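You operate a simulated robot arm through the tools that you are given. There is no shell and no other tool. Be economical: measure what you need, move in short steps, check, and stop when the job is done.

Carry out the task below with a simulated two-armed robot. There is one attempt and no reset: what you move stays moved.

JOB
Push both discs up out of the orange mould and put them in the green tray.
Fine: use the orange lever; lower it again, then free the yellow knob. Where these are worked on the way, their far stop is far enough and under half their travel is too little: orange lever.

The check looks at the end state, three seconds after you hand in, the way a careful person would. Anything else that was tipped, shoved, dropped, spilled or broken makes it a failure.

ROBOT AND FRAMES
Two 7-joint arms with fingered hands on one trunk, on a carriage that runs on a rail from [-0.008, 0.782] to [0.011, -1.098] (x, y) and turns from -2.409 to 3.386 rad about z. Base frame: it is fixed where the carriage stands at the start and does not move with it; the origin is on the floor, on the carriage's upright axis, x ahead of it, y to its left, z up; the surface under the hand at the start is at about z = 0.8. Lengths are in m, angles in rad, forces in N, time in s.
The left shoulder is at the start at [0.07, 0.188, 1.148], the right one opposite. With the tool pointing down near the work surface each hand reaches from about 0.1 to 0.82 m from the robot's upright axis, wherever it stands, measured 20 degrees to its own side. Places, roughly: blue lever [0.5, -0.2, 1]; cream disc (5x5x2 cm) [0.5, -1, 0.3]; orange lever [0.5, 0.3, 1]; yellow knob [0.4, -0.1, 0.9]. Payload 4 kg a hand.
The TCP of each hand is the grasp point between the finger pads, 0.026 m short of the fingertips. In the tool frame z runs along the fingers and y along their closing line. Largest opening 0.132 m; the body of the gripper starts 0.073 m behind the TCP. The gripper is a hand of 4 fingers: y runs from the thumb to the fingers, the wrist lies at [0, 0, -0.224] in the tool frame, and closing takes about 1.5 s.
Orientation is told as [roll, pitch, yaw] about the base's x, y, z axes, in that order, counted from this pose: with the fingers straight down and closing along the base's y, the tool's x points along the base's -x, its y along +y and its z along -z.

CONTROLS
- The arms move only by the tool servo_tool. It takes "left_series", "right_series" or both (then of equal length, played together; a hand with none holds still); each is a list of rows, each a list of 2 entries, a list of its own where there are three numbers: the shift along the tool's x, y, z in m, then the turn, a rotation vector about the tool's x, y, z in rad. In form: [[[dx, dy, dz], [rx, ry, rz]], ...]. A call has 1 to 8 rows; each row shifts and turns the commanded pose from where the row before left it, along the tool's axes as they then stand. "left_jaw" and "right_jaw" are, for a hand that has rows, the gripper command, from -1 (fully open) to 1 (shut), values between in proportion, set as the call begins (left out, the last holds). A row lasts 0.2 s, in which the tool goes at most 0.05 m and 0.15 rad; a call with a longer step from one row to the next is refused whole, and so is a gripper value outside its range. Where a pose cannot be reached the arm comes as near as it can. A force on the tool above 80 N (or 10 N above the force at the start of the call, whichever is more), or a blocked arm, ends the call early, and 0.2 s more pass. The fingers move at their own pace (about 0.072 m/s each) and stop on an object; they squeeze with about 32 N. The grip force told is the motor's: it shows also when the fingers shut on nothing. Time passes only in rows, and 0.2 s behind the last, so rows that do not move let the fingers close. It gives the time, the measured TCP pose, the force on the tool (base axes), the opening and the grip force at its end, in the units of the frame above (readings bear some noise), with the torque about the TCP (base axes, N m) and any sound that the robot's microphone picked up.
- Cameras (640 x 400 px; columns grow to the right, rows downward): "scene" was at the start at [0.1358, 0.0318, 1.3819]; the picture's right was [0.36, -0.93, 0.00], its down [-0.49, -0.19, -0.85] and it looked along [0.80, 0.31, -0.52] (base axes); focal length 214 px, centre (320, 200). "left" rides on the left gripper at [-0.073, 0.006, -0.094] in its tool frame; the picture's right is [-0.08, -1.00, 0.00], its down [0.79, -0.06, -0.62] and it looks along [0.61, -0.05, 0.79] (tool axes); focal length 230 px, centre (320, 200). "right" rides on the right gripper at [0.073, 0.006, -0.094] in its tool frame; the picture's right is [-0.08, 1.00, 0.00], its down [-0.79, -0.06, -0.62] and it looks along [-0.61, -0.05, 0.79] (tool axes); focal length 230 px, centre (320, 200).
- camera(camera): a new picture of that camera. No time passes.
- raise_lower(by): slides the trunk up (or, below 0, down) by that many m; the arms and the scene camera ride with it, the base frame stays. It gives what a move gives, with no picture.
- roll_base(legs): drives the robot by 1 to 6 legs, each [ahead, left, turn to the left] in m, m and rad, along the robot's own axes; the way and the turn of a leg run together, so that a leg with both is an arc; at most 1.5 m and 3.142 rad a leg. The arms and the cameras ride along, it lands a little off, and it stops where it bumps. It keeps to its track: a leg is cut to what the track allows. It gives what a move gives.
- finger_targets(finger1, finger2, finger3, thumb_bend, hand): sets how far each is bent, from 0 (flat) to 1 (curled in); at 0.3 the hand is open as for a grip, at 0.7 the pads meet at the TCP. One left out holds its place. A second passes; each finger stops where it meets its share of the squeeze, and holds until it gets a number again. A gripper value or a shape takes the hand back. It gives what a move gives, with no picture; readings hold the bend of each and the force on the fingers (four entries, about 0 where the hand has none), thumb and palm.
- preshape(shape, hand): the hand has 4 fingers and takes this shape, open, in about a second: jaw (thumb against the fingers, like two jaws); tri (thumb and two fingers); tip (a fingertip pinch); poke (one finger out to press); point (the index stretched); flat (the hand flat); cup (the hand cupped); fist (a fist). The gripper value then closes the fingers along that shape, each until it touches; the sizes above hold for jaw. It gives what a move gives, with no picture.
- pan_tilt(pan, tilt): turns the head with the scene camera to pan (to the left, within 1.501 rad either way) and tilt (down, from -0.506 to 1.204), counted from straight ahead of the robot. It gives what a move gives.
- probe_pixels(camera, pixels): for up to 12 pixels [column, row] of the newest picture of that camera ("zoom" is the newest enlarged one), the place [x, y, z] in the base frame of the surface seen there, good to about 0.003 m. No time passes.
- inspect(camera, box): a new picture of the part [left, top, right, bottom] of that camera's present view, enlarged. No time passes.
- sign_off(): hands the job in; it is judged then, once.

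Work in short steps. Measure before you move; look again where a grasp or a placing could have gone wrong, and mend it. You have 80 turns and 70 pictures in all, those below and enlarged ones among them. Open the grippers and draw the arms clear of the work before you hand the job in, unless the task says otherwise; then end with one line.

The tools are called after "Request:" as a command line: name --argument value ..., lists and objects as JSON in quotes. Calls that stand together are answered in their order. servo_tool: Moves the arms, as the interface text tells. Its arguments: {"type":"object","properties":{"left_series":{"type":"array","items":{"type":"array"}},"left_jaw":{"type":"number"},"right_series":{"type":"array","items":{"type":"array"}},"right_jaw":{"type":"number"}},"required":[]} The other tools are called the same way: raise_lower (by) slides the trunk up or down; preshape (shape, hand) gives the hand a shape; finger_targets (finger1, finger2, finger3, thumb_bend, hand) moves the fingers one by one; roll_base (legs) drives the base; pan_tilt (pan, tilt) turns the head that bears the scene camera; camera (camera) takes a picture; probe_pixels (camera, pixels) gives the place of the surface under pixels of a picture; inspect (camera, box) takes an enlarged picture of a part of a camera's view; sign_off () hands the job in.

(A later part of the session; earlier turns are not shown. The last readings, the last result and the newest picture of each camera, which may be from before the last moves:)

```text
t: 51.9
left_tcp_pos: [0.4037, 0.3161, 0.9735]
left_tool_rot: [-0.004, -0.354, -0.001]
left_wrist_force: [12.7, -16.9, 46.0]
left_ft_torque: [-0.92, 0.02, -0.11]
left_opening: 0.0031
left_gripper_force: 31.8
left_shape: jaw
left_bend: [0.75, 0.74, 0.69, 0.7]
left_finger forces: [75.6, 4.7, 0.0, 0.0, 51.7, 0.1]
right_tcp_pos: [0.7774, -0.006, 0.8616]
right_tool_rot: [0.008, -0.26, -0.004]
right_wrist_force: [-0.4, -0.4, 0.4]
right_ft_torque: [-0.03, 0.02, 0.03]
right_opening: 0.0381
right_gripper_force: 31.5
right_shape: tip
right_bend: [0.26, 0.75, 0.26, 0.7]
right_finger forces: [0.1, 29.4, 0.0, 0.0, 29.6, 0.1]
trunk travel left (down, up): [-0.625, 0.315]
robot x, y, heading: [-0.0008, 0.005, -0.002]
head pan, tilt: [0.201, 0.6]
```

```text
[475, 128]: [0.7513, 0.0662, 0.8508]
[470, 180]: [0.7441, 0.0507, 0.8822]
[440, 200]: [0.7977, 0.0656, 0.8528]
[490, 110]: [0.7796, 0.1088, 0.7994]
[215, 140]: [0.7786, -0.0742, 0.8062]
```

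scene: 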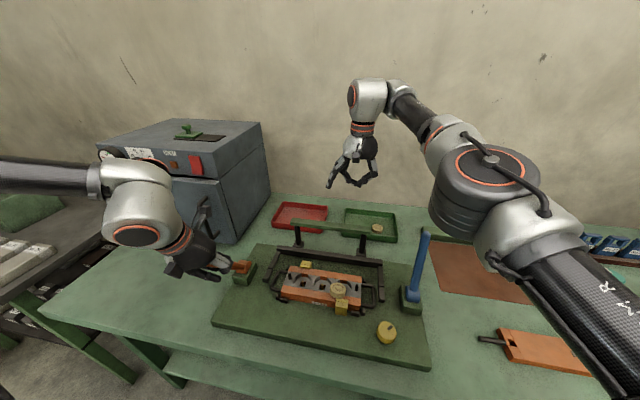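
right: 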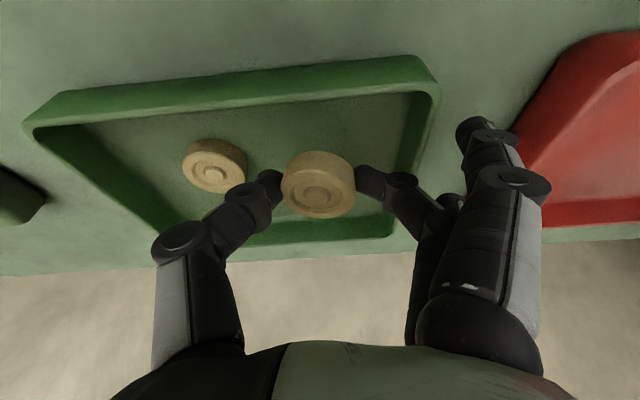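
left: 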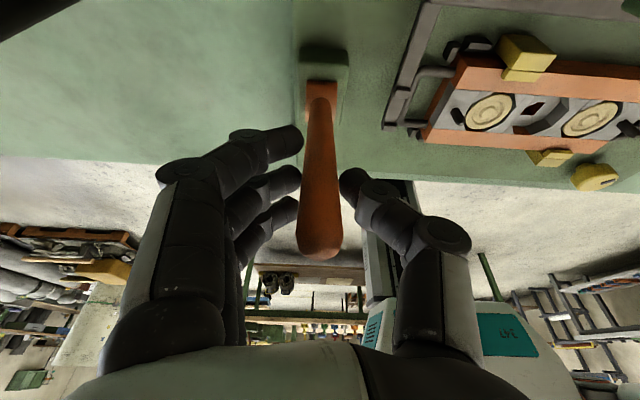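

Splayed fingertips are at z≈0.85, just clear of the rims (0.831). The disc is about 1 cm above the floor; I release slightly here.

Request:
servo_tool --right_series '[[[0, 0, 0], [0, 0, 0]], [[0, 0, 0], [0, 0, 0]], [[0, 0, 0], [0, 0, 0]], [[0, 0, 0], [0, 0, 0]]]' --right_jaw 0.22

Request:
camera --camera "right"

```text
t: 52.9
left_tcp_pos: [0.404, 0.3163, 0.9727]
left_tool_rot: [-0.004, -0.355, -0.002]
left_wrist_force: [13.2, -18.4, 45.4]
left_ft_torque: [-0.9, -0.02, -0.12]
left_opening: 0.0032
left_gripper_force: 32.1
left_shape: jaw
left_bend: [0.75, 0.74, 0.69, 0.7]
left_finger forces: [75.7, 4.7, 0.1, 0.0, 51.6, 0.1]
right_tcp_pos: [0.7776, -0.0063, 0.862]
right_tool_rot: [0.009, -0.261, -0.004]
right_wrist_force: [-0.4, 0.3, 0.0]
right_ft_torque: [-0.01, 0.01, 0.01]
right_opening: 0.0508
right_gripper_force: 0.1
right_shape: tip
right_bend: [0.0, 0.74, 0.0, 0.7]
right_finger forces: [0.0, 0.0, 0.0, 0.1, 0.0, 0.0]
trunk travel left (down, up): [-0.625, 0.315]
robot x, y, heading: [-0.0026, 0.0012, -0.005]
head pan, tilt: [0.201, 0.6]
```

```text
16 pictures are left
```

right: 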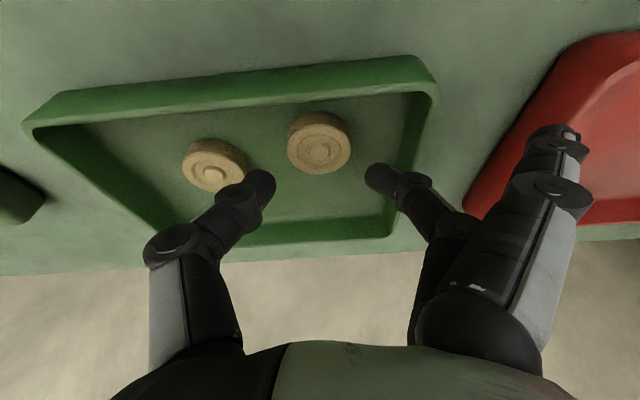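

Both discs lie in the green tray. I withdraw the right hand up and away.

Request:
servo_tool --right_series '[[[0, 0, -0.04], [0, 0, 0]], [[0, 0, -0.05], [0, 0, 0]], [[0, 0, -0.05], [0, 0, 0]], [[0, 0, -0.05], [0, 0, 0]], [[0, 0, -0.05], [0, 0, 0]], [[0, 0, 0], [0, 0.13, 0]], [[0, -0.04, 0], [0, 0.13, 0]], [[0, -0.04, 0], [0, 0, 0]]]'

Request:
servo_tool --left_series '[[[-0.0131, 0, -0.0019], [0, 0, 0]], [[-0.0131, 0, -0.0019], [0, 0, 0]], [[-0.0131, 0, -0.0019], [0, 0, 0]], [[0, 0, 0], [0, 0, 0]]]'

Request:
camera --camera "scene"

```text
t: 54.7
left_tcp_pos: [0.4027, 0.3163, 0.9727]
left_tool_rot: [-0.003, -0.353, 0.0]
left_wrist_force: [13.3, -15.4, 44.0]
left_ft_torque: [-0.84, -0.05, -0.03]
left_opening: 0.0028
left_gripper_force: 32.0
left_shape: jaw
left_bend: [0.75, 0.74, 0.69, 0.7]
left_finger forces: [76.7, 4.9, 0.0, 0.0, 52.2, 0.1]
right_tcp_pos: [0.7145, -0.0874, 1.0936]
right_tool_rot: [0.01, 0.002, 0.0]
right_wrist_force: [-0.2, 0.8, -1.5]
right_ft_torque: [0.02, 0.0, 0.01]
right_opening: 0.0511
right_gripper_force: 0.0
right_shape: tip
right_bend: [0.0, 0.73, 0.0, 0.7]
right_finger forces: [0.1, 0.1, 0.0, 0.1, 0.1, 0.1]
trunk travel left (down, up): [-0.625, 0.315]
robot x, y, heading: [-0.0037, 0.0018, -0.0]
head pan, tilt: [0.201, 0.6]
```

```text
t: 55.7
left_tcp_pos: [0.4356, 0.3151, 0.9911]
left_tool_rot: [-0.004, -0.347, -0.002]
left_wrist_force: [-21.5, -36.8, 4.9]
left_ft_torque: [-0.33, 2.18, -1.2]
left_opening: 0.0027
left_gripper_force: 31.8
left_shape: jaw
left_bend: [0.7, 0.74, 0.69, 0.71]
left_finger forces: [109.2, 16.1, 0.1, 0.0, 101.6, 0.0]
right_tcp_pos: [0.7133, -0.086, 1.0954]
right_tool_rot: [0.007, -0.001, -0.002]
right_wrist_force: [0.1, 0.1, 0.5]
right_ft_torque: [0.0, -0.01, 0.01]
right_opening: 0.0512
right_gripper_force: 0.0
right_shape: tip
right_bend: [0.0, 0.73, 0.0, 0.7]
right_finger forces: [0.0, 0.1, 0.0, 0.1, 0.1, 0.1]
trunk travel left (down, up): [-0.625, 0.315]
robot x, y, heading: [-0.004, -0.002, -0.004]
head pan, tilt: [0.201, 0.6]
```

```text
15 pictures are left
```

scene: 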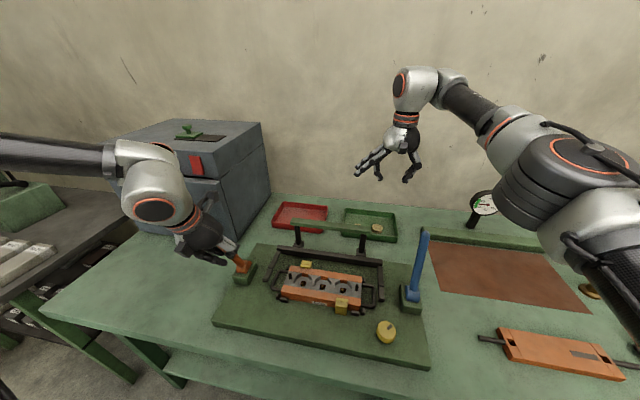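

The lever follows back. I continue the arc forward, turning the hand with it.

Request:
servo_tool --left_series '[[[-0.0135, 0, 0.0005], [0, 0.1, 0]], [[-0.0135, 0, 0.0005], [0, 0.1, 0]], [[-0.0135, 0, 0.0005], [0, 0.1, 0]], [[-0.0135, 0, 0.0005], [0, 0.1, 0]], [[0, 0, 0], [0, 0, 0]]]'

Request:
inspect --camera "scene" --box '[170, 160, 330, 320]'

```text
t: 56.9
left_tcp_pos: [0.4878, 0.315, 1.0022]
left_tool_rot: [-0.005, 0.049, -0.002]
left_wrist_force: [-14.5, -33.0, 23.8]
left_ft_torque: [-0.8, 1.97, -0.94]
left_opening: 0.0039
left_gripper_force: 32.1
left_shape: jaw
left_bend: [0.7, 0.74, 0.69, 0.71]
left_finger forces: [109.2, 16.2, 0.1, 0.1, 99.8, 0.0]
right_tcp_pos: [0.712, -0.0875, 1.0966]
right_tool_rot: [0.007, -0.003, -0.001]
right_wrist_force: [0.3, 0.1, 0.3]
right_ft_torque: [0.03, 0.0, 0.0]
right_opening: 0.051
right_gripper_force: 0.1
right_shape: tip
right_bend: [0.0, 0.73, 0.0, 0.7]
right_finger forces: [0.0, 0.0, 0.1, 0.0, 0.0, 0.0]
trunk travel left (down, up): [-0.625, 0.315]
robot x, y, heading: [0.0031, 0.0006, -0.002]
head pan, tilt: [0.201, 0.6]
```

```text
2.50 times, centred on (250, 240) of scene
```

zoom: 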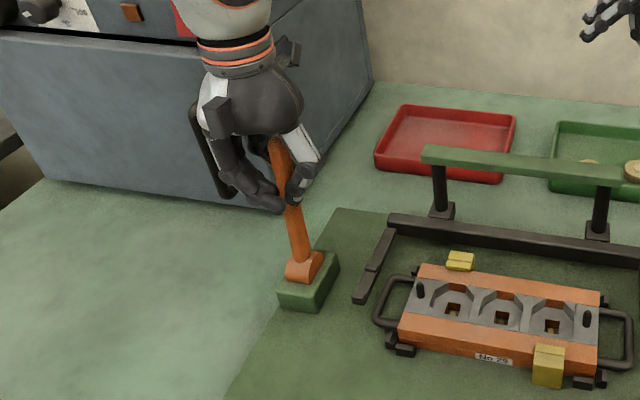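

The lever is nearly upright; pins are retracting. I continue to its rest (lean +0.3) until it stops.

Request:
servo_tool --left_series '[[[-0.0135, 0, 0.0007], [0, 0.1, 0]], [[-0.0135, 0, 0.0007], [0, 0.1, 0]], [[-0.0135, 0, 0.0007], [0, 0.1, 0]], [[-0.007, 0, 0], [0, 0, 0]], [[0, 0, 0], [0, 0, 0]]]'

Request:
inspect --camera "scene" --box '[170, 160, 330, 320]'

```text
t: 57.8
left_tcp_pos: [0.515, 0.3144, 0.9984]
left_tool_rot: [-0.014, 0.373, -0.013]
left_wrist_force: [-59.9, -24.0, 49.9]
left_ft_torque: [-0.87, 1.19, -0.65]
left_opening: 0.0026
left_gripper_force: 32.5
left_shape: jaw
left_bend: [0.72, 0.74, 0.69, 0.7]
left_finger forces: [23.6, 13.3, 0.0, 0.1, 83.7, 0.0]
right_tcp_pos: [0.7085, -0.0818, 1.0995]
right_tool_rot: [0.004, -0.007, 0.001]
right_wrist_force: [0.6, 0.7, -0.3]
right_ft_torque: [-0.02, 0.04, 0.02]
right_opening: 0.0511
right_gripper_force: 0.0
right_shape: tip
right_bend: [0.0, 0.73, 0.0, 0.7]
right_finger forces: [0.0, 0.0, 0.1, 0.0, 0.0, 0.1]
trunk travel left (down, up): [-0.625, 0.315]
robot x, y, heading: [0.0022, 0.0011, 0.004]
head pan, tilt: [0.201, 0.6]
stopped in row 4 (left hand): the force on the tool passed its limit at 87 N (the readings are from after the stop); the commanded pose is now the measured one
```

```text
2.50 times, centred on (250, 240) of scene
```

zoom: 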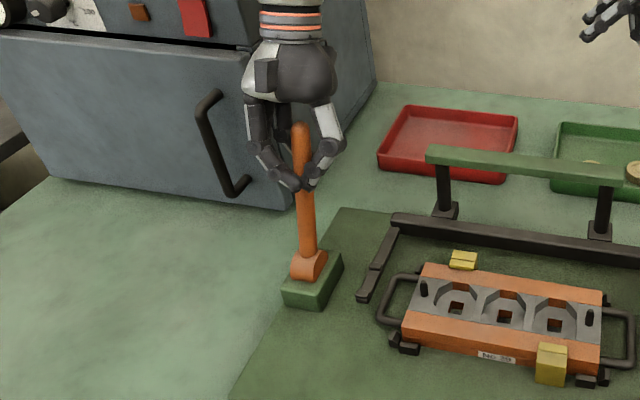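

The lever hit its rest stop and the pins are gone down. I open the left hand and withdraw upward along the lever.

Request:
servo_tool --left_series '[[[0, 0, 0], [0, 0, 0]], [[0, 0, 0], [0, 0, 0]], [[0, 0, 0], [0, 0, 0]], [[0, 0, 0], [0, 0, 0]], [[0, 0, 0], [0, 0, 0]]]' --left_jaw -0.5

Request:
inspect --camera "scene" --box '[170, 160, 330, 320]'

```text
t: 59.0
left_tcp_pos: [0.5248, 0.3214, 0.9904]
left_tool_rot: [-0.008, 0.366, -0.006]
left_wrist_force: [-0.2, 0.7, 1.1]
left_ft_torque: [-0.01, -0.04, -0.02]
left_opening: 0.0985
left_gripper_force: 0.0
left_shape: jaw
left_bend: [0.64, 0.64, 0.64, 0.6]
left_finger forces: [0.0, 0.0, 0.0, 0.0, 0.0, 0.0]
right_tcp_pos: [0.7151, -0.0797, 1.0953]
right_tool_rot: [0.002, 0.0, -0.001]
right_wrist_force: [-0.5, -0.6, 0.9]
right_ft_torque: [0.0, -0.03, -0.04]
right_opening: 0.0509
right_gripper_force: 0.0
right_shape: tip
right_bend: [0.0, 0.73, 0.0, 0.7]
right_finger forces: [0.0, 0.1, 0.0, 0.1, 0.0, 0.1]
trunk travel left (down, up): [-0.625, 0.315]
robot x, y, heading: [0.0, -0.0003, -0.001]
head pan, tilt: [0.201, 0.6]
```

```text
2.50 times, centred on (250, 240) of scene
```

zoom: 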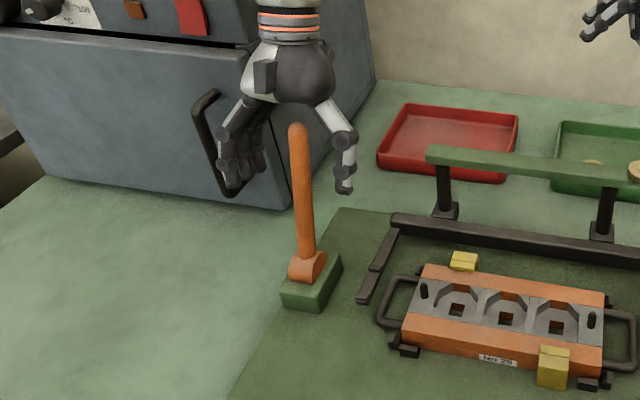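

Left hand is free of the lever. I withdraw the left arm upward and back, and at the same time bring the right hand back over toward the knob at safe height.

Request:
servo_tool --left_series '[[[0, 0, -0.04], [0, 0, 0]], [[0, 0, -0.045], [0, 0, 0]], [[0, 0, -0.045], [0, 0, 0]], [[0, 0, -0.03], [0, 0, 0]], [[0.03, 0, 0], [0, -0.12, 0]], [[0.03, 0, 0], [0, -0.12, 0]], [[0.03, 0, 0], [0, -0.12, 0]], [[0, 0, 0], [0, 0, 0]]]' --right_series '[[[0, 0.01, -0.03], [0, 0, 0]], [[0.045, 0, 0], [0, 0, 0]], [[0.045, 0, 0], [0, 0, 0]], [[0.047, 0, 0], [0, 0, 0]], [[0.047, 0, 0], [0, 0, 0]], [[0.047, 0, 0], [0, 0, 0]], [[0.047, 0, 0], [0, 0, 0]], [[0.046, 0, 0], [0, 0, 0]]]'

Request:
preshape --shape "jaw" --hand "right"

Request:
pan_tilt --pan 0.1 --tilt 0.8

Request:
camera --camera "scene"

Request:
camera --camera "right"

```text
t: 60.8
left_tcp_pos: [0.4981, 0.3232, 1.1622]
left_tool_rot: [-0.009, 0.004, -0.001]
left_wrist_force: [-0.1, 0.2, -0.1]
left_ft_torque: [-0.02, 0.0, -0.02]
left_opening: 0.0989
left_gripper_force: 0.1
left_shape: jaw
left_bend: [0.64, 0.64, 0.64, 0.6]
left_finger forces: [0.0, 0.0, 0.0, 0.0, 0.1, 0.0]
right_tcp_pos: [0.3936, -0.0698, 1.1256]
right_tool_rot: [-0.001, -0.001, -0.001]
right_wrist_force: [-0.3, -0.2, 0.1]
right_ft_torque: [-0.03, -0.01, -0.01]
right_opening: 0.0509
right_gripper_force: 0.1
right_shape: tip
right_bend: [0.0, 0.73, 0.0, 0.7]
right_finger forces: [0.0, 0.1, 0.1, 0.1, 0.0, 0.0]
trunk travel left (down, up): [-0.625, 0.315]
robot x, y, heading: [-0.0016, -0.0013, 0.003]
head pan, tilt: [0.201, 0.6]
```

```text
t: 61.7
left_tcp_pos: [0.4997, 0.3225, 1.1607]
left_tool_rot: [-0.007, 0.007, -0.004]
left_wrist_force: [-0.2, 0.0, -1.0]
left_ft_torque: [0.01, -0.02, -0.03]
left_opening: 0.0985
left_gripper_force: 0.1
left_shape: jaw
left_bend: [0.64, 0.64, 0.64, 0.6]
left_finger forces: [0.0, 0.1, 0.0, 0.0, 0.1, 0.0]
right_tcp_pos: [0.3949, -0.069, 1.1251]
right_tool_rot: [0.002, 0.0, -0.001]
right_wrist_force: [-0.1, -0.9, 0.4]
right_ft_torque: [-0.03, -0.03, 0.02]
right_opening: 0.1322
right_gripper_force: 0.1
right_shape: jaw
right_bend: [0.3, 0.3, 0.3, 0.3]
right_finger forces: [0.0, 0.0, 0.1, 0.0, 0.1, 0.0]
trunk travel left (down, up): [-0.625, 0.315]
robot x, y, heading: [-0.0031, 0.0002, -0.001]
head pan, tilt: [0.201, 0.6]
```

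```text
t: 62.5
left_tcp_pos: [0.499, 0.3233, 1.1606]
left_tool_rot: [-0.01, 0.006, -0.002]
left_wrist_force: [0.6, 1.2, 0.4]
left_ft_torque: [0.0, -0.01, -0.03]
left_opening: 0.0987
left_gripper_force: 0.1
left_shape: jaw
left_bend: [0.64, 0.64, 0.64, 0.6]
left_finger forces: [0.1, 0.1, 0.1, 0.0, 0.0, 0.1]
right_tcp_pos: [0.3938, -0.0691, 1.1246]
right_tool_rot: [0.002, 0.001, 0.0]
right_wrist_force: [0.1, 0.2, 0.0]
right_ft_torque: [-0.01, -0.02, 0.02]
right_opening: 0.1321
right_gripper_force: 0.0
right_shape: jaw
right_bend: [0.3, 0.3, 0.3, 0.3]
right_finger forces: [0.0, 0.1, 0.0, 0.0, 0.0, 0.1]
trunk travel left (down, up): [-0.625, 0.315]
robot x, y, heading: [0.0026, -0.0013, -0.004]
head pan, tilt: [0.099, 0.799]
```

```text
11 pictures are left
```

scene: 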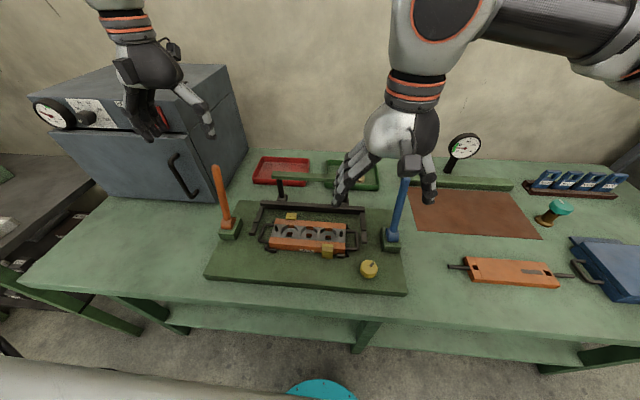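

```text
10 pictures are left
```

right: 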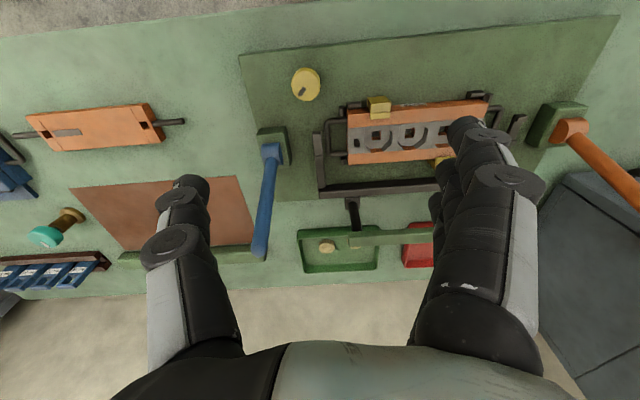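

I probe knob, its mark, the blue block's corner, and the orange lever's top in these pictures.

Request:
probe_pixels --camera "right" --pixels '[[306, 85], [294, 83], [317, 86], [307, 70], [305, 97], [302, 92], [260, 132], [287, 127], [272, 160]]'

Request:
probe_pixels --camera "scene" --pixels '[[216, 173], [222, 195], [227, 215], [369, 270], [328, 251], [290, 216], [370, 175], [336, 183]]'

```text
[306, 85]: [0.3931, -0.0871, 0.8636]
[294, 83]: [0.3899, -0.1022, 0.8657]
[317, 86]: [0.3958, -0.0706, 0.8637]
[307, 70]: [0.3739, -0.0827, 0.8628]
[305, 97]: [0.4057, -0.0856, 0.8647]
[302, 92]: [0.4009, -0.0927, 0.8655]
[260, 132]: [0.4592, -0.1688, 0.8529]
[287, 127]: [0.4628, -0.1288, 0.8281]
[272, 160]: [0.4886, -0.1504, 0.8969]
```

```text
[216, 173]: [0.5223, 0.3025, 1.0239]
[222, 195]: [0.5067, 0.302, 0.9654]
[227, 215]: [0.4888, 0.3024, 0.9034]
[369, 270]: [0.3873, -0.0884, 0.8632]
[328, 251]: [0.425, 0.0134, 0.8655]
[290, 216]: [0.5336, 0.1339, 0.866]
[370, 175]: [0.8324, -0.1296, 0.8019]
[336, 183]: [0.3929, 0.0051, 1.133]
```

Lever is back at its original lean. Knob centre ≈(0.3905, −0.0875), top 0.865, radius ≈0.02. I pre-turn the right hand to yaw −0.6 and go down to just above it.

Request:
servo_tool --right_series '[[[0.0035, -0.0185, 0], [0, 0, 0]], [[0, 0, 0.04], [0, 0, 0.15]], [[0, 0, 0.04], [0, 0, 0.15]], [[0, 0, 0.04], [0, 0, 0.15]], [[0, 0, 0.04], [0, 0, 0.15]], [[0, 0, 0.03], [0, 0, 0]], [[0, 0, 0], [0, 0, 0]]]' --right_jaw -0.2

Request:
camera --camera "right"

```text
t: 64.0
left_tcp_pos: [0.4984, 0.3225, 1.1613]
left_tool_rot: [-0.009, 0.004, -0.003]
left_wrist_force: [0.7, -0.1, -0.4]
left_ft_torque: [0.0, -0.01, -0.03]
left_opening: 0.0986
left_gripper_force: 0.1
left_shape: jaw
left_bend: [0.64, 0.64, 0.64, 0.6]
left_finger forces: [0.0, 0.0, 0.0, 0.0, 0.0, 0.1]
right_tcp_pos: [0.4314, -0.0532, 1.0001]
right_tool_rot: [0.0, 0.016, -0.582]
right_wrist_force: [0.4, 0.6, 0.1]
right_ft_torque: [-0.01, 0.01, -0.02]
right_opening: 0.0799
right_gripper_force: 0.1
right_shape: jaw
right_bend: [0.71, 0.71, 0.71, 0.7]
right_finger forces: [0.1, 0.1, 0.0, 0.0, 0.1, 0.1]
right hand out of reach, approached as far as the arm can: row 5, 6
trunk travel left (down, up): [-0.625, 0.315]
robot x, y, heading: [-0.0006, 0.0013, -0.003]
head pan, tilt: [0.099, 0.799]
```

```text
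9 pictures are left
```

right: 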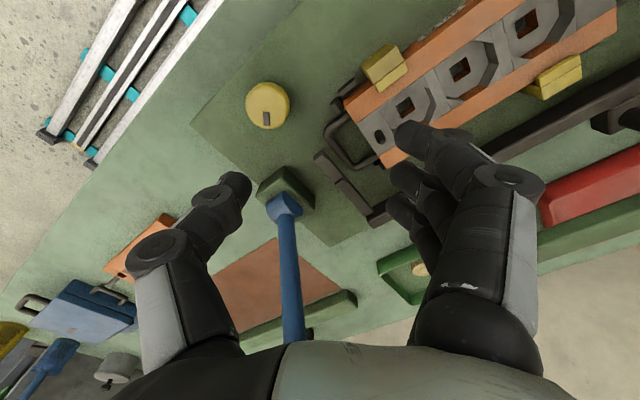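

The near, turned pose is out of reach for the arm. I raise the trunk 0.2 m to give the arm more room (both arms are clear above the work).

Request:
raise_lower --by 0.2

```text
t: 66.2
left_tcp_pos: [0.4989, 0.3238, 1.3607]
left_tool_rot: [-0.009, 0.007, -0.002]
left_wrist_force: [-0.6, 0.0, -0.4]
left_ft_torque: [0.0, 0.03, 0.02]
left_opening: 0.0985
left_gripper_force: 0.0
left_shape: jaw
left_bend: [0.64, 0.64, 0.64, 0.6]
left_finger forces: [0.0, 0.0, 0.1, 0.0, 0.1, 0.0]
right_tcp_pos: [0.431, -0.0517, 1.1991]
right_tool_rot: [-0.002, 0.017, -0.583]
right_wrist_force: [0.7, 0.3, -0.8]
right_ft_torque: [-0.01, -0.05, 0.0]
right_opening: 0.0797
right_gripper_force: 0.1
right_shape: jaw
right_bend: [0.71, 0.71, 0.71, 0.7]
right_finger forces: [0.0, 0.0, 0.0, 0.1, 0.0, 0.1]
trunk travel left (down, up): [-0.825, 0.115]
robot x, y, heading: [-0.0035, 0.0019, -0.003]
head pan, tilt: [0.099, 0.799]
```

Now I command above the knob again: shift (−0.04, −0.036) and down to z≈0.96.

Request:
servo_tool --right_series '[[[0.007, -0.0261, 0.03], [0, 0, 0]], [[0.007, -0.0261, 0.03], [0, 0, 0]], [[0, 0, 0.045], [0, 0, 0]], [[0, 0, 0.045], [0, 0, 0]], [[0, 0, 0.045], [0, 0, 0]], [[0, 0, 0.044], [0, 0, 0]], [[0, 0, 0], [0, 0, 0]]]'

```text
t: 67.8
left_tcp_pos: [0.4982, 0.3225, 1.3616]
left_tool_rot: [-0.006, 0.007, -0.003]
left_wrist_force: [0.0, -0.3, -0.1]
left_ft_torque: [0.01, -0.03, 0.0]
left_opening: 0.0989
left_gripper_force: 0.0
left_shape: jaw
left_bend: [0.64, 0.64, 0.64, 0.6]
left_finger forces: [0.0, 0.0, 0.0, 0.1, 0.1, 0.0]
right_tcp_pos: [0.5108, -0.0333, 1.0868]
right_tool_rot: [-0.005, 0.033, -0.566]
right_wrist_force: [0.0, 0.9, 0.2]
right_ft_torque: [-0.03, -0.02, 0.0]
right_opening: 0.0795
right_gripper_force: 0.0
right_shape: jaw
right_bend: [0.71, 0.71, 0.71, 0.7]
right_finger forces: [0.0, 0.1, 0.0, 0.1, 0.0, 0.0]
right hand out of reach, approached as far as the arm can: row 1, 2, 3, 4, 5, 6
trunk travel left (down, up): [-0.825, 0.115]
robot x, y, heading: [-0.0002, -0.0026, -0.004]
head pan, tilt: [0.099, 0.799]
```

It's the −0.6 yaw that hits a joint limit. I rotate back to yaw +0.1 here, rising slightly.

Request:
servo_tool --right_series '[[[0, 0, -0.02], [0, -0.03, -0.14]], [[0, 0, -0.02], [0, 0, -0.14]], [[0, 0, 0], [0, 0, -0.14]], [[0, 0, 0], [0, 0, -0.14]], [[0, 0, 0], [0, 0, -0.1]], [[0, 0, 0], [0, 0, 0]]]'

```text
t: 69.2
left_tcp_pos: [0.4987, 0.3231, 1.3611]
left_tool_rot: [-0.009, 0.005, -0.004]
left_wrist_force: [-0.3, -0.5, 0.2]
left_ft_torque: [-0.01, 0.0, -0.02]
left_opening: 0.0987
left_gripper_force: 0.0
left_shape: jaw
left_bend: [0.64, 0.64, 0.64, 0.6]
left_finger forces: [0.1, 0.1, 0.1, 0.0, 0.0, 0.0]
right_tcp_pos: [0.5107, -0.033, 1.1256]
right_tool_rot: [-0.008, -0.009, 0.081]
right_wrist_force: [-0.3, -0.2, 0.1]
right_ft_torque: [0.05, 0.02, -0.01]
right_opening: 0.0798
right_gripper_force: 0.1
right_shape: jaw
right_bend: [0.71, 0.71, 0.71, 0.7]
right_finger forces: [0.0, 0.0, 0.0, 0.0, 0.1, 0.0]
trunk travel left (down, up): [-0.825, 0.115]
robot x, y, heading: [-0.0005, 0.0007, 0.004]
head pan, tilt: [0.099, 0.799]
```

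Yaw 0.08 works. I move laterally above the knob, then down to z≈0.95.

Request:
servo_tool --right_series '[[[0.0413, -0.0149, 0], [0, 0, 0]], [[0.0413, -0.0149, 0], [0, 0, 0]], [[0.0413, -0.0149, 0], [0, 0, 0]], [[0, 0, 0.044], [0, 0, 0]], [[0, 0, 0.044], [0, 0, 0]], [[0, 0, 0.044], [0, 0, 0]], [[0, 0, 0.043], [0, 0, 0]], [[0, 0, 0], [0, 0, 0]]]'

```text
t: 71.0
left_tcp_pos: [0.4983, 0.323, 1.3612]
left_tool_rot: [-0.009, 0.007, -0.004]
left_wrist_force: [-0.5, -0.4, 0.4]
left_ft_torque: [0.0, -0.01, -0.03]
left_opening: 0.0988
left_gripper_force: 0.0
left_shape: jaw
left_bend: [0.64, 0.64, 0.64, 0.6]
left_finger forces: [0.0, 0.0, 0.0, 0.0, 0.0, 0.1]
right_tcp_pos: [0.4057, -0.0887, 0.9534]
right_tool_rot: [-0.007, -0.003, 0.082]
right_wrist_force: [0.2, 0.0, -0.6]
right_ft_torque: [0.01, -0.02, -0.02]
right_opening: 0.0794
right_gripper_force: 0.0
right_shape: jaw
right_bend: [0.71, 0.71, 0.71, 0.7]
right_finger forces: [0.1, 0.0, 0.1, 0.1, 0.0, 0.1]
right hand out of reach, approached as far as the arm can: row 7
trunk travel left (down, up): [-0.825, 0.115]
robot x, y, heading: [0.0009, 0.0017, -0.001]
head pan, tilt: [0.099, 0.799]
```

Still near-limit. Turning the robot to the right moves the right shoulder back and gives room; first I raise the right hand well above the blue lever.

Request:
servo_tool --right_series '[[[0, 0, -0.045], [0, 0, 0]], [[0, 0, -0.045], [0, 0, 0]], [[0, 0, -0.045], [0, 0, 0]], [[0, 0, -0.045], [0, 0, 0]], [[0, 0, -0.045], [0, 0, 0]], [[0, 0, -0.035], [0, 0, 0]], [[0, 0, 0], [0, 0, 0]]]'

Request:
roll_base --legs '[[0, 0, -0.6]]'

Request:
camera --camera "scene"

```text
t: 72.6
left_tcp_pos: [0.4984, 0.3245, 1.3614]
left_tool_rot: [-0.01, 0.007, -0.001]
left_wrist_force: [0.3, 0.0, 0.2]
left_ft_torque: [-0.02, -0.02, 0.01]
left_opening: 0.0991
left_gripper_force: 0.0
left_shape: jaw
left_bend: [0.64, 0.64, 0.64, 0.6]
left_finger forces: [0.0, 0.1, 0.0, 0.1, 0.0, 0.0]
right_tcp_pos: [0.4023, -0.0872, 1.2161]
right_tool_rot: [-0.009, -0.012, 0.079]
right_wrist_force: [0.4, -0.1, -0.3]
right_ft_torque: [0.01, 0.01, -0.04]
right_opening: 0.0795
right_gripper_force: 0.1
right_shape: jaw
right_bend: [0.71, 0.71, 0.71, 0.7]
right_finger forces: [0.1, 0.0, 0.0, 0.0, 0.0, 0.0]
trunk travel left (down, up): [-0.825, 0.115]
robot x, y, heading: [0.002, 0.0014, 0.001]
head pan, tilt: [0.099, 0.799]
```

```text
t: 74.7
left_tcp_pos: [0.5952, -0.0137, 1.3606]
left_tool_rot: [-0.011, 0.006, -0.601]
left_wrist_force: [0.1, -0.4, -0.5]
left_ft_torque: [-0.01, 0.0, 0.01]
left_opening: 0.0984
left_gripper_force: 0.1
left_shape: jaw
left_bend: [0.64, 0.64, 0.64, 0.6]
left_finger forces: [0.0, 0.0, 0.1, 0.0, 0.1, 0.0]
right_tcp_pos: [0.2834, -0.2983, 1.2167]
right_tool_rot: [-0.01, -0.011, -0.521]
right_wrist_force: [0.8, 0.5, 0.4]
right_ft_torque: [-0.01, -0.01, -0.02]
right_opening: 0.0796
right_gripper_force: 0.1
right_shape: jaw
right_bend: [0.71, 0.71, 0.71, 0.7]
right_finger forces: [0.0, 0.0, 0.1, 0.0, 0.0, 0.1]
trunk travel left (down, up): [-0.825, 0.115]
robot x, y, heading: [0.0011, 0.0006, -0.604]
head pan, tilt: [0.099, 0.799]
```

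```text
8 pictures are left
```

scene: 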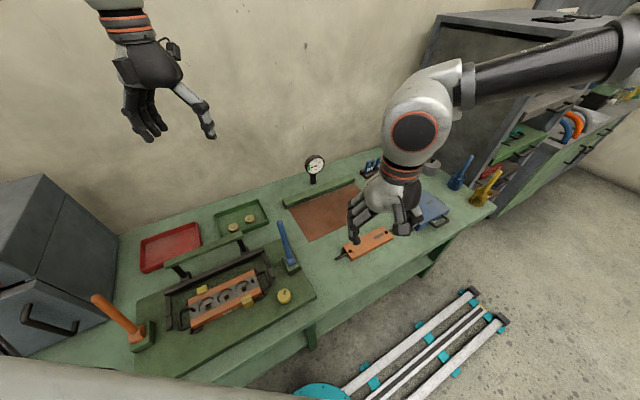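

Good overview: both discs in the tray, levers upright. I lower the trunk back 0.2 m and bring the right hand over the knob.

Request:
raise_lower --by -0.2

Request:
servo_tool --right_series '[[[0.002, 0.0392, 0], [0, 0, 0]], [[0.002, 0.0392, 0], [0, 0, 0]], [[0.002, 0.0392, 0], [0, 0, 0]], [[0.002, 0.0392, 0], [0, 0, 0]], [[0.002, 0.0392, 0], [0, 0, 0]], [[0.0021, 0.0405, 0], [0, 0, 0]], [[0, 0, 0], [0, 0, 0]]]'

```text
t: 76.8
left_tcp_pos: [0.5951, -0.0144, 1.1619]
left_tool_rot: [-0.007, 0.006, -0.602]
left_wrist_force: [-0.3, 0.5, 1.1]
left_ft_torque: [0.02, 0.0, -0.01]
left_opening: 0.0988
left_gripper_force: 0.1
left_shape: jaw
left_bend: [0.64, 0.64, 0.64, 0.6]
left_finger forces: [0.0, 0.0, 0.0, 0.1, 0.0, 0.1]
right_tcp_pos: [0.2834, -0.2987, 1.0147]
right_tool_rot: [-0.008, -0.01, -0.519]
right_wrist_force: [0.2, -0.2, -0.5]
right_ft_torque: [0.03, 0.02, -0.02]
right_opening: 0.0796
right_gripper_force: 0.1
right_shape: jaw
right_bend: [0.71, 0.71, 0.71, 0.7]
right_finger forces: [0.1, 0.1, 0.0, 0.0, 0.0, 0.0]
trunk travel left (down, up): [-0.625, 0.315]
robot x, y, heading: [0.0007, 0.001, -0.595]
head pan, tilt: [0.099, 0.799]
```

```text
t: 78.4
left_tcp_pos: [0.5932, -0.0151, 1.162]
left_tool_rot: [-0.009, 0.007, -0.603]
left_wrist_force: [-0.2, -0.4, -0.3]
left_ft_torque: [0.0, 0.01, -0.04]
left_opening: 0.0988
left_gripper_force: 0.1
left_shape: jaw
left_bend: [0.64, 0.64, 0.64, 0.6]
left_finger forces: [0.0, 0.1, 0.2, 0.0, 0.0, 0.0]
right_tcp_pos: [0.3903, -0.0856, 1.0127]
right_tool_rot: [-0.009, -0.014, -0.522]
right_wrist_force: [-0.2, -0.1, 0.7]
right_ft_torque: [-0.01, 0.01, -0.03]
right_opening: 0.0796
right_gripper_force: 0.0
right_shape: jaw
right_bend: [0.71, 0.71, 0.71, 0.7]
right_finger forces: [0.0, 0.1, 0.1, 0.1, 0.1, 0.0]
trunk travel left (down, up): [-0.625, 0.315]
robot x, y, heading: [0.0012, 0.0004, -0.595]
head pan, tilt: [0.099, 0.799]
```

On target. I descend to 0.92 and verify with the right camera.

Request:
servo_tool --right_series '[[[0, -0.001, 0.045], [0, 0, 0]], [[0, -0.001, 0.045], [0, 0, 0]], [[0, 0, 0], [0, 0, 0]]]'

Request:
camera --camera "right"

```text
t: 79.2
left_tcp_pos: [0.5928, -0.0137, 1.1611]
left_tool_rot: [-0.008, 0.006, -0.601]
left_wrist_force: [-0.6, 0.0, 0.0]
left_ft_torque: [0.01, -0.03, -0.03]
left_opening: 0.0988
left_gripper_force: 0.1
left_shape: jaw
left_bend: [0.64, 0.64, 0.64, 0.6]
left_finger forces: [0.0, 0.1, 0.1, 0.0, 0.1, 0.1]
right_tcp_pos: [0.3904, -0.0888, 0.9229]
right_tool_rot: [-0.008, -0.011, -0.52]
right_wrist_force: [-0.2, -0.2, -0.2]
right_ft_torque: [0.01, 0.03, 0.0]
right_opening: 0.0798
right_gripper_force: 0.1
right_shape: jaw
right_bend: [0.71, 0.71, 0.71, 0.7]
right_finger forces: [0.1, 0.1, 0.0, 0.0, 0.0, 0.0]
trunk travel left (down, up): [-0.625, 0.315]
robot x, y, heading: [0.0001, -0.0017, -0.6]
head pan, tilt: [0.099, 0.799]
```

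```text
7 pictures are left
```

right: 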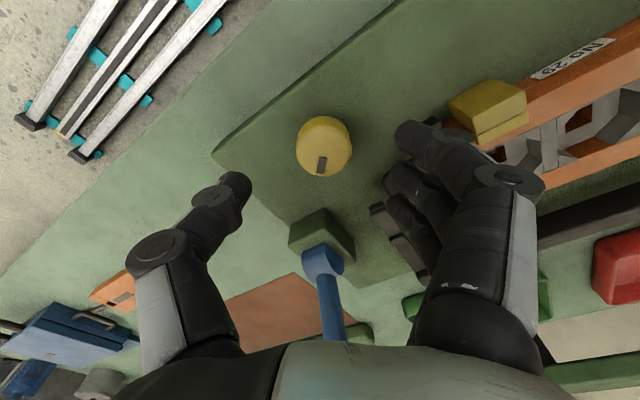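

Knob at (323,145) is centred. I descend to z≈0.870 and grip it.

Request:
servo_tool --right_series '[[[0, 0, 0.03], [0, 0, 0]], [[0, 0, 0.023], [0, 0, 0]], [[0, 0, 0], [0, 0, 0]]]'

Request:
servo_tool --right_series '[[[0, 0, 0], [0, 0, 0]], [[0, 0, 0], [0, 0, 0]], [[0, 0, 0], [0, 0, 0]], [[0, 0, 0], [0, 0, 0]], [[0, 0, 0], [0, 0, 0]], [[0, 0, 0], [0, 0, 0]]]' --right_jaw 0.8

```text
t: 80.0
left_tcp_pos: [0.5936, -0.0133, 1.1615]
left_tool_rot: [-0.009, 0.005, -0.602]
left_wrist_force: [1.2, 0.9, 0.4]
left_ft_torque: [-0.01, -0.01, -0.01]
left_opening: 0.0985
left_gripper_force: 0.1
left_shape: jaw
left_bend: [0.64, 0.64, 0.64, 0.6]
left_finger forces: [0.0, 0.0, 0.1, 0.0, 0.1, 0.1]
right_tcp_pos: [0.3905, -0.0895, 0.8696]
right_tool_rot: [-0.009, -0.011, -0.519]
right_wrist_force: [-0.7, 0.4, 0.2]
right_ft_torque: [0.0, 0.0, -0.01]
right_opening: 0.0798
right_gripper_force: 0.1
right_shape: jaw
right_bend: [0.71, 0.71, 0.71, 0.7]
right_finger forces: [0.1, 0.1, 0.0, 0.0, 0.0, 0.0]
trunk travel left (down, up): [-0.625, 0.315]
robot x, y, heading: [-0.0005, -0.001, -0.592]
head pan, tilt: [0.099, 0.799]
```

```text
t: 81.4
left_tcp_pos: [0.5936, -0.0142, 1.1618]
left_tool_rot: [-0.01, 0.007, -0.602]
left_wrist_force: [1.1, 0.1, 0.2]
left_ft_torque: [-0.01, 0.01, 0.01]
left_opening: 0.0988
left_gripper_force: 0.0
left_shape: jaw
left_bend: [0.64, 0.64, 0.64, 0.6]
left_finger forces: [0.0, 0.1, 0.1, 0.1, 0.0, 0.1]
right_tcp_pos: [0.3882, -0.091, 0.871]
right_tool_rot: [-0.008, -0.01, -0.521]
right_wrist_force: [-4.6, -1.5, -4.0]
right_ft_torque: [0.01, 0.02, 0.09]
right_opening: 0.0249
right_gripper_force: 32.0
right_shape: jaw
right_bend: [0.72, 0.73, 0.73, 0.7]
right_finger forces: [7.2, 10.5, 10.9, 0.0, 29.1, 0.0]
trunk travel left (down, up): [-0.625, 0.315]
robot x, y, heading: [0.0012, 0.0022, -0.6]
head pan, tilt: [0.099, 0.799]
```

Knob is gripped by all fingers. I turn it counter-clockwise 0.6 rad and read the torque.

Request:
servo_tool --right_series '[[[0, 0, 0], [0, 0, -0.12]], [[0, 0, 0], [0, 0, -0.12]], [[0, 0, 0], [0, 0, -0.12]], [[0, 0, 0], [0, 0, -0.12]], [[0, 0, 0], [0, 0, -0.12]], [[0, 0, 0], [0, 0, 0]]]'

Request:
inspect --camera "scene" --box '[120, 220, 340, 350]'

```text
t: 82.8
left_tcp_pos: [0.5951, -0.0147, 1.16]
left_tool_rot: [-0.008, 0.008, -0.603]
left_wrist_force: [-0.7, 0.0, 0.0]
left_ft_torque: [0.01, -0.01, 0.02]
left_opening: 0.0988
left_gripper_force: 0.0
left_shape: jaw
left_bend: [0.64, 0.64, 0.64, 0.6]
left_finger forces: [0.0, 0.0, 0.1, 0.0, 0.1, 0.0]
right_tcp_pos: [0.3901, -0.0926, 0.8704]
right_tool_rot: [-0.012, -0.005, 0.081]
right_wrist_force: [1.1, -8.2, -11.3]
right_ft_torque: [-0.11, -0.04, -0.01]
right_opening: 0.0245
right_gripper_force: 31.8
right_shape: jaw
right_bend: [0.72, 0.73, 0.73, 0.7]
right_finger forces: [5.7, 9.7, 12.0, 0.1, 31.3, 0.0]
trunk travel left (down, up): [-0.625, 0.315]
robot x, y, heading: [0.0041, -0.0029, -0.6]
head pan, tilt: [0.099, 0.799]
```

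```text
2.91 times, centred on (230, 285) of scene
```

zoom: 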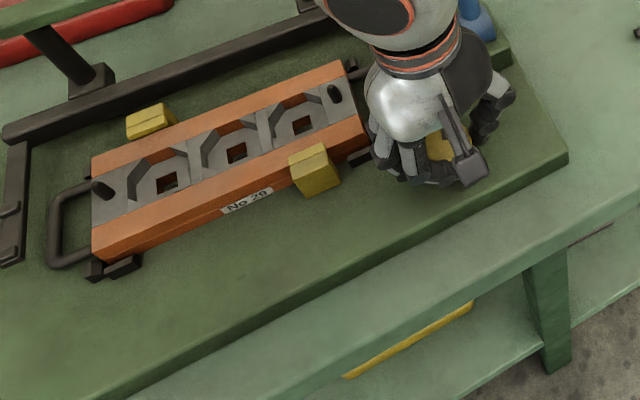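

Turned with almost no torque. I probe the clamp edges to see whether they're opening: back (150,118), front (313,155).

Request:
probe_pixels --camera "zoom" --pixels '[[150, 118], [150, 132], [313, 155], [308, 148], [316, 172], [440, 145], [130, 175], [345, 150]]'

Request:
servo_tool --right_series '[[[0, 0, 0], [0, 0, -0.12]], [[0, 0, 0], [0, 0, -0.12]], [[0, 0, 0], [0, 0, -0.12]], [[0, 0, 0], [0, 0, -0.12]], [[0, 0, 0], [0, 0, -0.12]], [[0, 0, 0], [0, 0, 0]]]'

```text
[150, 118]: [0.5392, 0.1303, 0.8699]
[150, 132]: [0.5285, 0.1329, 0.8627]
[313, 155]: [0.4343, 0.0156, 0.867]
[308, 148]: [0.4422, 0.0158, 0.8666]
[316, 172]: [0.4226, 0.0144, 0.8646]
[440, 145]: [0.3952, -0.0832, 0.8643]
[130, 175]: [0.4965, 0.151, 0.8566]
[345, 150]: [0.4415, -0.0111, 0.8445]
```

```text
t: 84.2
left_tcp_pos: [0.596, -0.0158, 1.1601]
left_tool_rot: [-0.008, 0.007, -0.603]
left_wrist_force: [-1.9, -0.7, 0.5]
left_ft_torque: [0.0, 0.0, 0.02]
left_opening: 0.0987
left_gripper_force: 0.1
left_shape: jaw
left_bend: [0.64, 0.64, 0.64, 0.6]
left_finger forces: [0.0, 0.1, 0.0, 0.0, 0.0, 0.0]
right_tcp_pos: [0.3924, -0.093, 0.8711]
right_tool_rot: [-0.014, 0.003, 0.682]
right_wrist_force: [16.1, -12.1, 0.7]
right_ft_torque: [-0.18, -0.38, -0.07]
right_opening: 0.0249
right_gripper_force: 32.3
right_shape: jaw
right_bend: [0.72, 0.73, 0.73, 0.7]
right_finger forces: [4.6, 8.1, 12.4, 0.1, 37.2, 0.0]
trunk travel left (down, up): [-0.625, 0.315]
robot x, y, heading: [0.003, -0.0003, -0.597]
head pan, tilt: [0.099, 0.799]
```

Total 1.2 rad with no stop yet. I turn on another 0.5 rad and take a close look at clamps.

Request:
servo_tool --right_series '[[[0, 0, 0], [0, 0, -0.12]], [[0, 0, 0], [0, 0, -0.12]], [[0, 0, 0], [0, 0, -0.12]], [[0, 0, 0], [0, 0, -0.12]], [[0, 0, 0], [0, 0, 0]]]'

Request:
inspect --camera "scene" --box '[120, 220, 340, 350]'

```text
t: 85.4
left_tcp_pos: [0.5962, -0.0153, 1.1605]
left_tool_rot: [-0.01, 0.009, -0.604]
left_wrist_force: [0.2, 0.2, -0.5]
left_ft_torque: [0.0, 0.0, -0.05]
left_opening: 0.0984
left_gripper_force: 0.0
left_shape: jaw
left_bend: [0.64, 0.64, 0.64, 0.6]
left_finger forces: [0.1, 0.1, 0.0, 0.0, 0.0, 0.1]
right_tcp_pos: [0.3915, -0.0923, 0.8697]
right_tool_rot: [-0.008, 0.008, 1.161]
right_wrist_force: [20.3, -13.5, 7.1]
right_ft_torque: [-0.3, -0.62, -0.87]
right_opening: 0.0257
right_gripper_force: 32.2
right_shape: jaw
right_bend: [0.73, 0.74, 0.73, 0.7]
right_finger forces: [3.6, 7.4, 20.4, 0.0, 44.6, 0.0]
trunk travel left (down, up): [-0.625, 0.315]
robot x, y, heading: [-0.0013, 0.0022, -0.6]
head pan, tilt: [0.099, 0.799]
```

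```text
2.91 times, centred on (230, 285) of scene
```

zoom: 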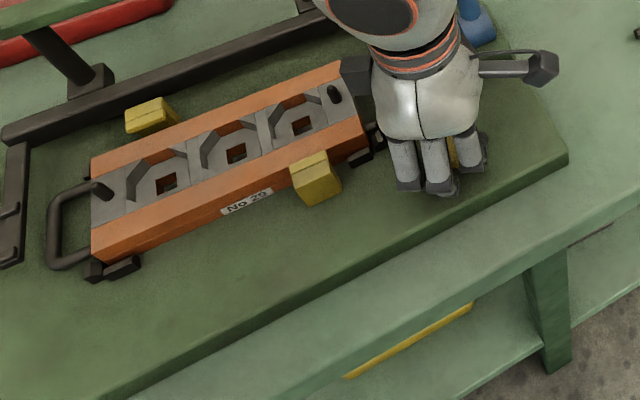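

The clamps have moved outward off the mould and torque has risen to −0.87 N m: the stop. I press a bit more, then release and rise.

Request:
servo_tool --right_series '[[[0, 0, 0], [0, 0, -0.1]], [[0, 0, 0], [0, 0, 0]]]'

Request:
servo_tool --right_series '[[[0, 0, 0], [0, 0, 0]], [[0, 0, 0], [0, 0, 0]], [[0, 0, 0], [0, 0, 0]], [[0, 0, 0], [0, 0, 0]]]' --right_jaw -0.2

Request:
servo_tool --right_series '[[[0, 0, -0.03], [0, 0, 0]], [[0, 0, -0.045], [0, 0, 0]], [[0, 0, -0.045], [0, 0, 0]], [[0, 0, -0.045], [0, 0, 0]], [[0, 0, -0.045], [0, 0, 0]], [[0, 0, -0.045], [0, 0, 0]], [[0, 0, 0], [0, 0, 0]]]' --right_jaw -1

Request:
camera --camera "scene"

```text
t: 86.0
left_tcp_pos: [0.5976, -0.0155, 1.1599]
left_tool_rot: [-0.008, 0.009, -0.602]
left_wrist_force: [0.0, 0.8, -0.1]
left_ft_torque: [-0.02, 0.04, 0.02]
left_opening: 0.0986
left_gripper_force: 0.1
left_shape: jaw
left_bend: [0.64, 0.64, 0.64, 0.6]
left_finger forces: [0.0, 0.0, 0.0, 0.1, 0.1, 0.0]
right_tcp_pos: [0.3931, -0.0911, 0.8704]
right_tool_rot: [-0.007, 0.01, 1.26]
right_wrist_force: [21.2, -10.1, 6.5]
right_ft_torque: [-0.11, -0.55, -1.35]
right_opening: 0.0255
right_gripper_force: 32.2
right_shape: jaw
right_bend: [0.73, 0.74, 0.73, 0.7]
right_finger forces: [6.8, 8.0, 29.7, 0.0, 44.9, 0.0]
trunk travel left (down, up): [-0.625, 0.315]
robot x, y, heading: [-0.003, 0.0005, -0.597]
head pan, tilt: [0.099, 0.799]
```

```text
t: 87.0
left_tcp_pos: [0.5934, -0.0137, 1.1613]
left_tool_rot: [-0.008, 0.005, -0.602]
left_wrist_force: [0.2, 0.4, 0.2]
left_ft_torque: [0.02, 0.01, 0.01]
left_opening: 0.0989
left_gripper_force: 0.0
left_shape: jaw
left_bend: [0.64, 0.64, 0.64, 0.6]
left_finger forces: [0.0, 0.0, 0.0, 0.1, 0.0, 0.1]
right_tcp_pos: [0.3899, -0.0897, 0.8706]
right_tool_rot: [-0.009, 0.011, 1.26]
right_wrist_force: [1.0, 0.5, -0.1]
right_ft_torque: [0.0, 0.0, 0.0]
right_opening: 0.0784
right_gripper_force: 0.0
right_shape: jaw
right_bend: [0.71, 0.71, 0.71, 0.71]
right_finger forces: [0.0, 0.0, 0.1, 0.0, 0.0, 0.1]
trunk travel left (down, up): [-0.625, 0.315]
robot x, y, heading: [-0.0033, 0.0, -0.593]
head pan, tilt: [0.099, 0.799]
```

```text
t: 88.6
left_tcp_pos: [0.595, -0.0137, 1.1612]
left_tool_rot: [-0.008, 0.008, -0.602]
left_wrist_force: [-0.3, 0.1, -0.5]
left_ft_torque: [0.03, 0.0, 0.01]
left_opening: 0.0984
left_gripper_force: 0.1
left_shape: jaw
left_bend: [0.64, 0.64, 0.64, 0.6]
left_finger forces: [0.0, 0.0, 0.0, 0.1, 0.0, 0.0]
right_tcp_pos: [0.3872, -0.0886, 1.1238]
right_tool_rot: [-0.009, 0.009, 1.26]
right_wrist_force: [-0.5, 0.2, 0.4]
right_ft_torque: [0.0, 0.0, 0.0]
right_opening: 0.1316
right_gripper_force: 0.0
right_shape: jaw
right_bend: [0.3, 0.3, 0.3, 0.3]
right_finger forces: [0.0, 0.0, 0.1, 0.0, 0.1, 0.0]
trunk travel left (down, up): [-0.625, 0.315]
robot x, y, heading: [-0.0003, 0.005, -0.602]
head pan, tilt: [0.099, 0.799]
```

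```text
4 pictures are left
```

scene: 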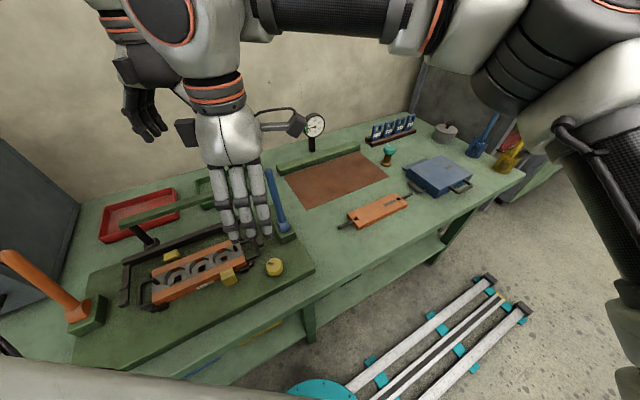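

Knob released; clamps open. I open the left hand fully, and raise the trunk so both arms are well clear, then check.

Request:
servo_tool --left_series '[[[0, 0, -0.03], [0, 0, 0]], [[0, 0, 0], [0, 0, 0]], [[0, 0, 0], [0, 0, 0]]]' --left_jaw -1

Request:
raise_lower --by 0.2

Request:
roll_base --legs '[[0, 0, -0.5]]'

Request:
pan_tilt --pan 0.9 --tilt 0.75

Request:
camera --camera "scene"

```text
t: 89.4
left_tcp_pos: [0.5937, -0.0154, 1.1926]
left_tool_rot: [-0.01, 0.007, -0.602]
left_wrist_force: [-0.8, -0.4, 0.1]
left_ft_torque: [0.01, -0.03, -0.03]
left_opening: 0.1319
left_gripper_force: 0.1
left_shape: jaw
left_bend: [0.3, 0.3, 0.3, 0.3]
left_finger forces: [0.0, 0.1, 0.0, 0.0, 0.0, 0.1]
right_tcp_pos: [0.3873, -0.0884, 1.124]
right_tool_rot: [-0.008, 0.01, 1.261]
right_wrist_force: [0.4, 0.3, -0.3]
right_ft_torque: [-0.02, 0.02, 0.01]
right_opening: 0.1319
right_gripper_force: 0.1
right_shape: jaw
right_bend: [0.3, 0.3, 0.3, 0.3]
right_finger forces: [0.0, 0.0, 0.1, 0.1, 0.1, 0.1]
trunk travel left (down, up): [-0.625, 0.315]
robot x, y, heading: [0.0004, 0.0001, -0.597]
head pan, tilt: [0.099, 0.799]
```

```text
t: 91.6
left_tcp_pos: [0.5933, -0.0149, 1.3916]
left_tool_rot: [-0.008, 0.009, -0.603]
left_wrist_force: [0.5, -0.1, -0.4]
left_ft_torque: [0.03, 0.0, 0.0]
left_opening: 0.1319
left_gripper_force: 0.0
left_shape: jaw
left_bend: [0.3, 0.3, 0.3, 0.3]
left_finger forces: [0.1, 0.0, 0.0, 0.1, 0.1, 0.1]
right_tcp_pos: [0.3871, -0.0898, 1.3229]
right_tool_rot: [-0.009, 0.011, 1.261]
right_wrist_force: [0.1, -0.4, 0.6]
right_ft_torque: [0.03, 0.0, -0.02]
right_opening: 0.1318
right_gripper_force: 0.1
right_shape: jaw
right_bend: [0.3, 0.3, 0.3, 0.3]
right_finger forces: [0.0, 0.1, 0.0, 0.0, 0.1, 0.0]
trunk travel left (down, up): [-0.825, 0.115]
robot x, y, heading: [0.0008, -0.0009, -0.594]
head pan, tilt: [0.099, 0.799]
```

```text
t: 93.4
left_tcp_pos: [0.5135, -0.2979, 1.3916]
left_tool_rot: [-0.01, 0.007, -1.103]
left_wrist_force: [0.4, 0.1, -0.2]
left_ft_torque: [0.02, -0.03, 0.0]
left_opening: 0.1316
left_gripper_force: 0.0
left_shape: jaw
left_bend: [0.3, 0.3, 0.3, 0.3]
left_finger forces: [0.1, 0.0, 0.0, 0.0, 0.1, 0.0]
right_tcp_pos: [0.2966, -0.2635, 1.3225]
right_tool_rot: [-0.007, 0.012, 0.756]
right_wrist_force: [0.6, -0.4, 0.0]
right_ft_torque: [0.01, 0.0, 0.03]
right_opening: 0.132
right_gripper_force: 0.0
right_shape: jaw
right_bend: [0.3, 0.3, 0.3, 0.3]
right_finger forces: [0.0, 0.1, 0.0, 0.0, 0.0, 0.0]
trunk travel left (down, up): [-0.825, 0.115]
robot x, y, heading: [-0.0006, -0.0016, -1.098]
head pan, tilt: [0.099, 0.799]
```

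```text
t: 94.6
left_tcp_pos: [0.513, -0.2982, 1.3924]
left_tool_rot: [-0.011, 0.006, -1.104]
left_wrist_force: [-0.6, -0.4, 0.2]
left_ft_torque: [0.02, -0.02, -0.03]
left_opening: 0.1321
left_gripper_force: 0.1
left_shape: jaw
left_bend: [0.3, 0.3, 0.3, 0.3]
left_finger forces: [0.1, 0.0, 0.1, 0.1, 0.0, 0.0]
right_tcp_pos: [0.2963, -0.2641, 1.3232]
right_tool_rot: [-0.008, 0.011, 0.757]
right_wrist_force: [0.3, 1.0, -0.1]
right_ft_torque: [-0.01, -0.01, -0.01]
right_opening: 0.1318
right_gripper_force: 0.0
right_shape: jaw
right_bend: [0.3, 0.3, 0.3, 0.3]
right_finger forces: [0.0, 0.0, 0.0, 0.0, 0.0, 0.0]
trunk travel left (down, up): [-0.825, 0.115]
robot x, y, heading: [-0.0013, 0.0011, -1.104]
head pan, tilt: [0.901, 0.75]
```

```text
3 pictures are left
```

scene: 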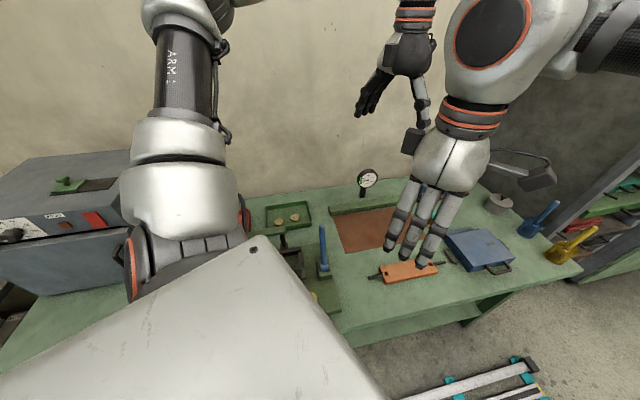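

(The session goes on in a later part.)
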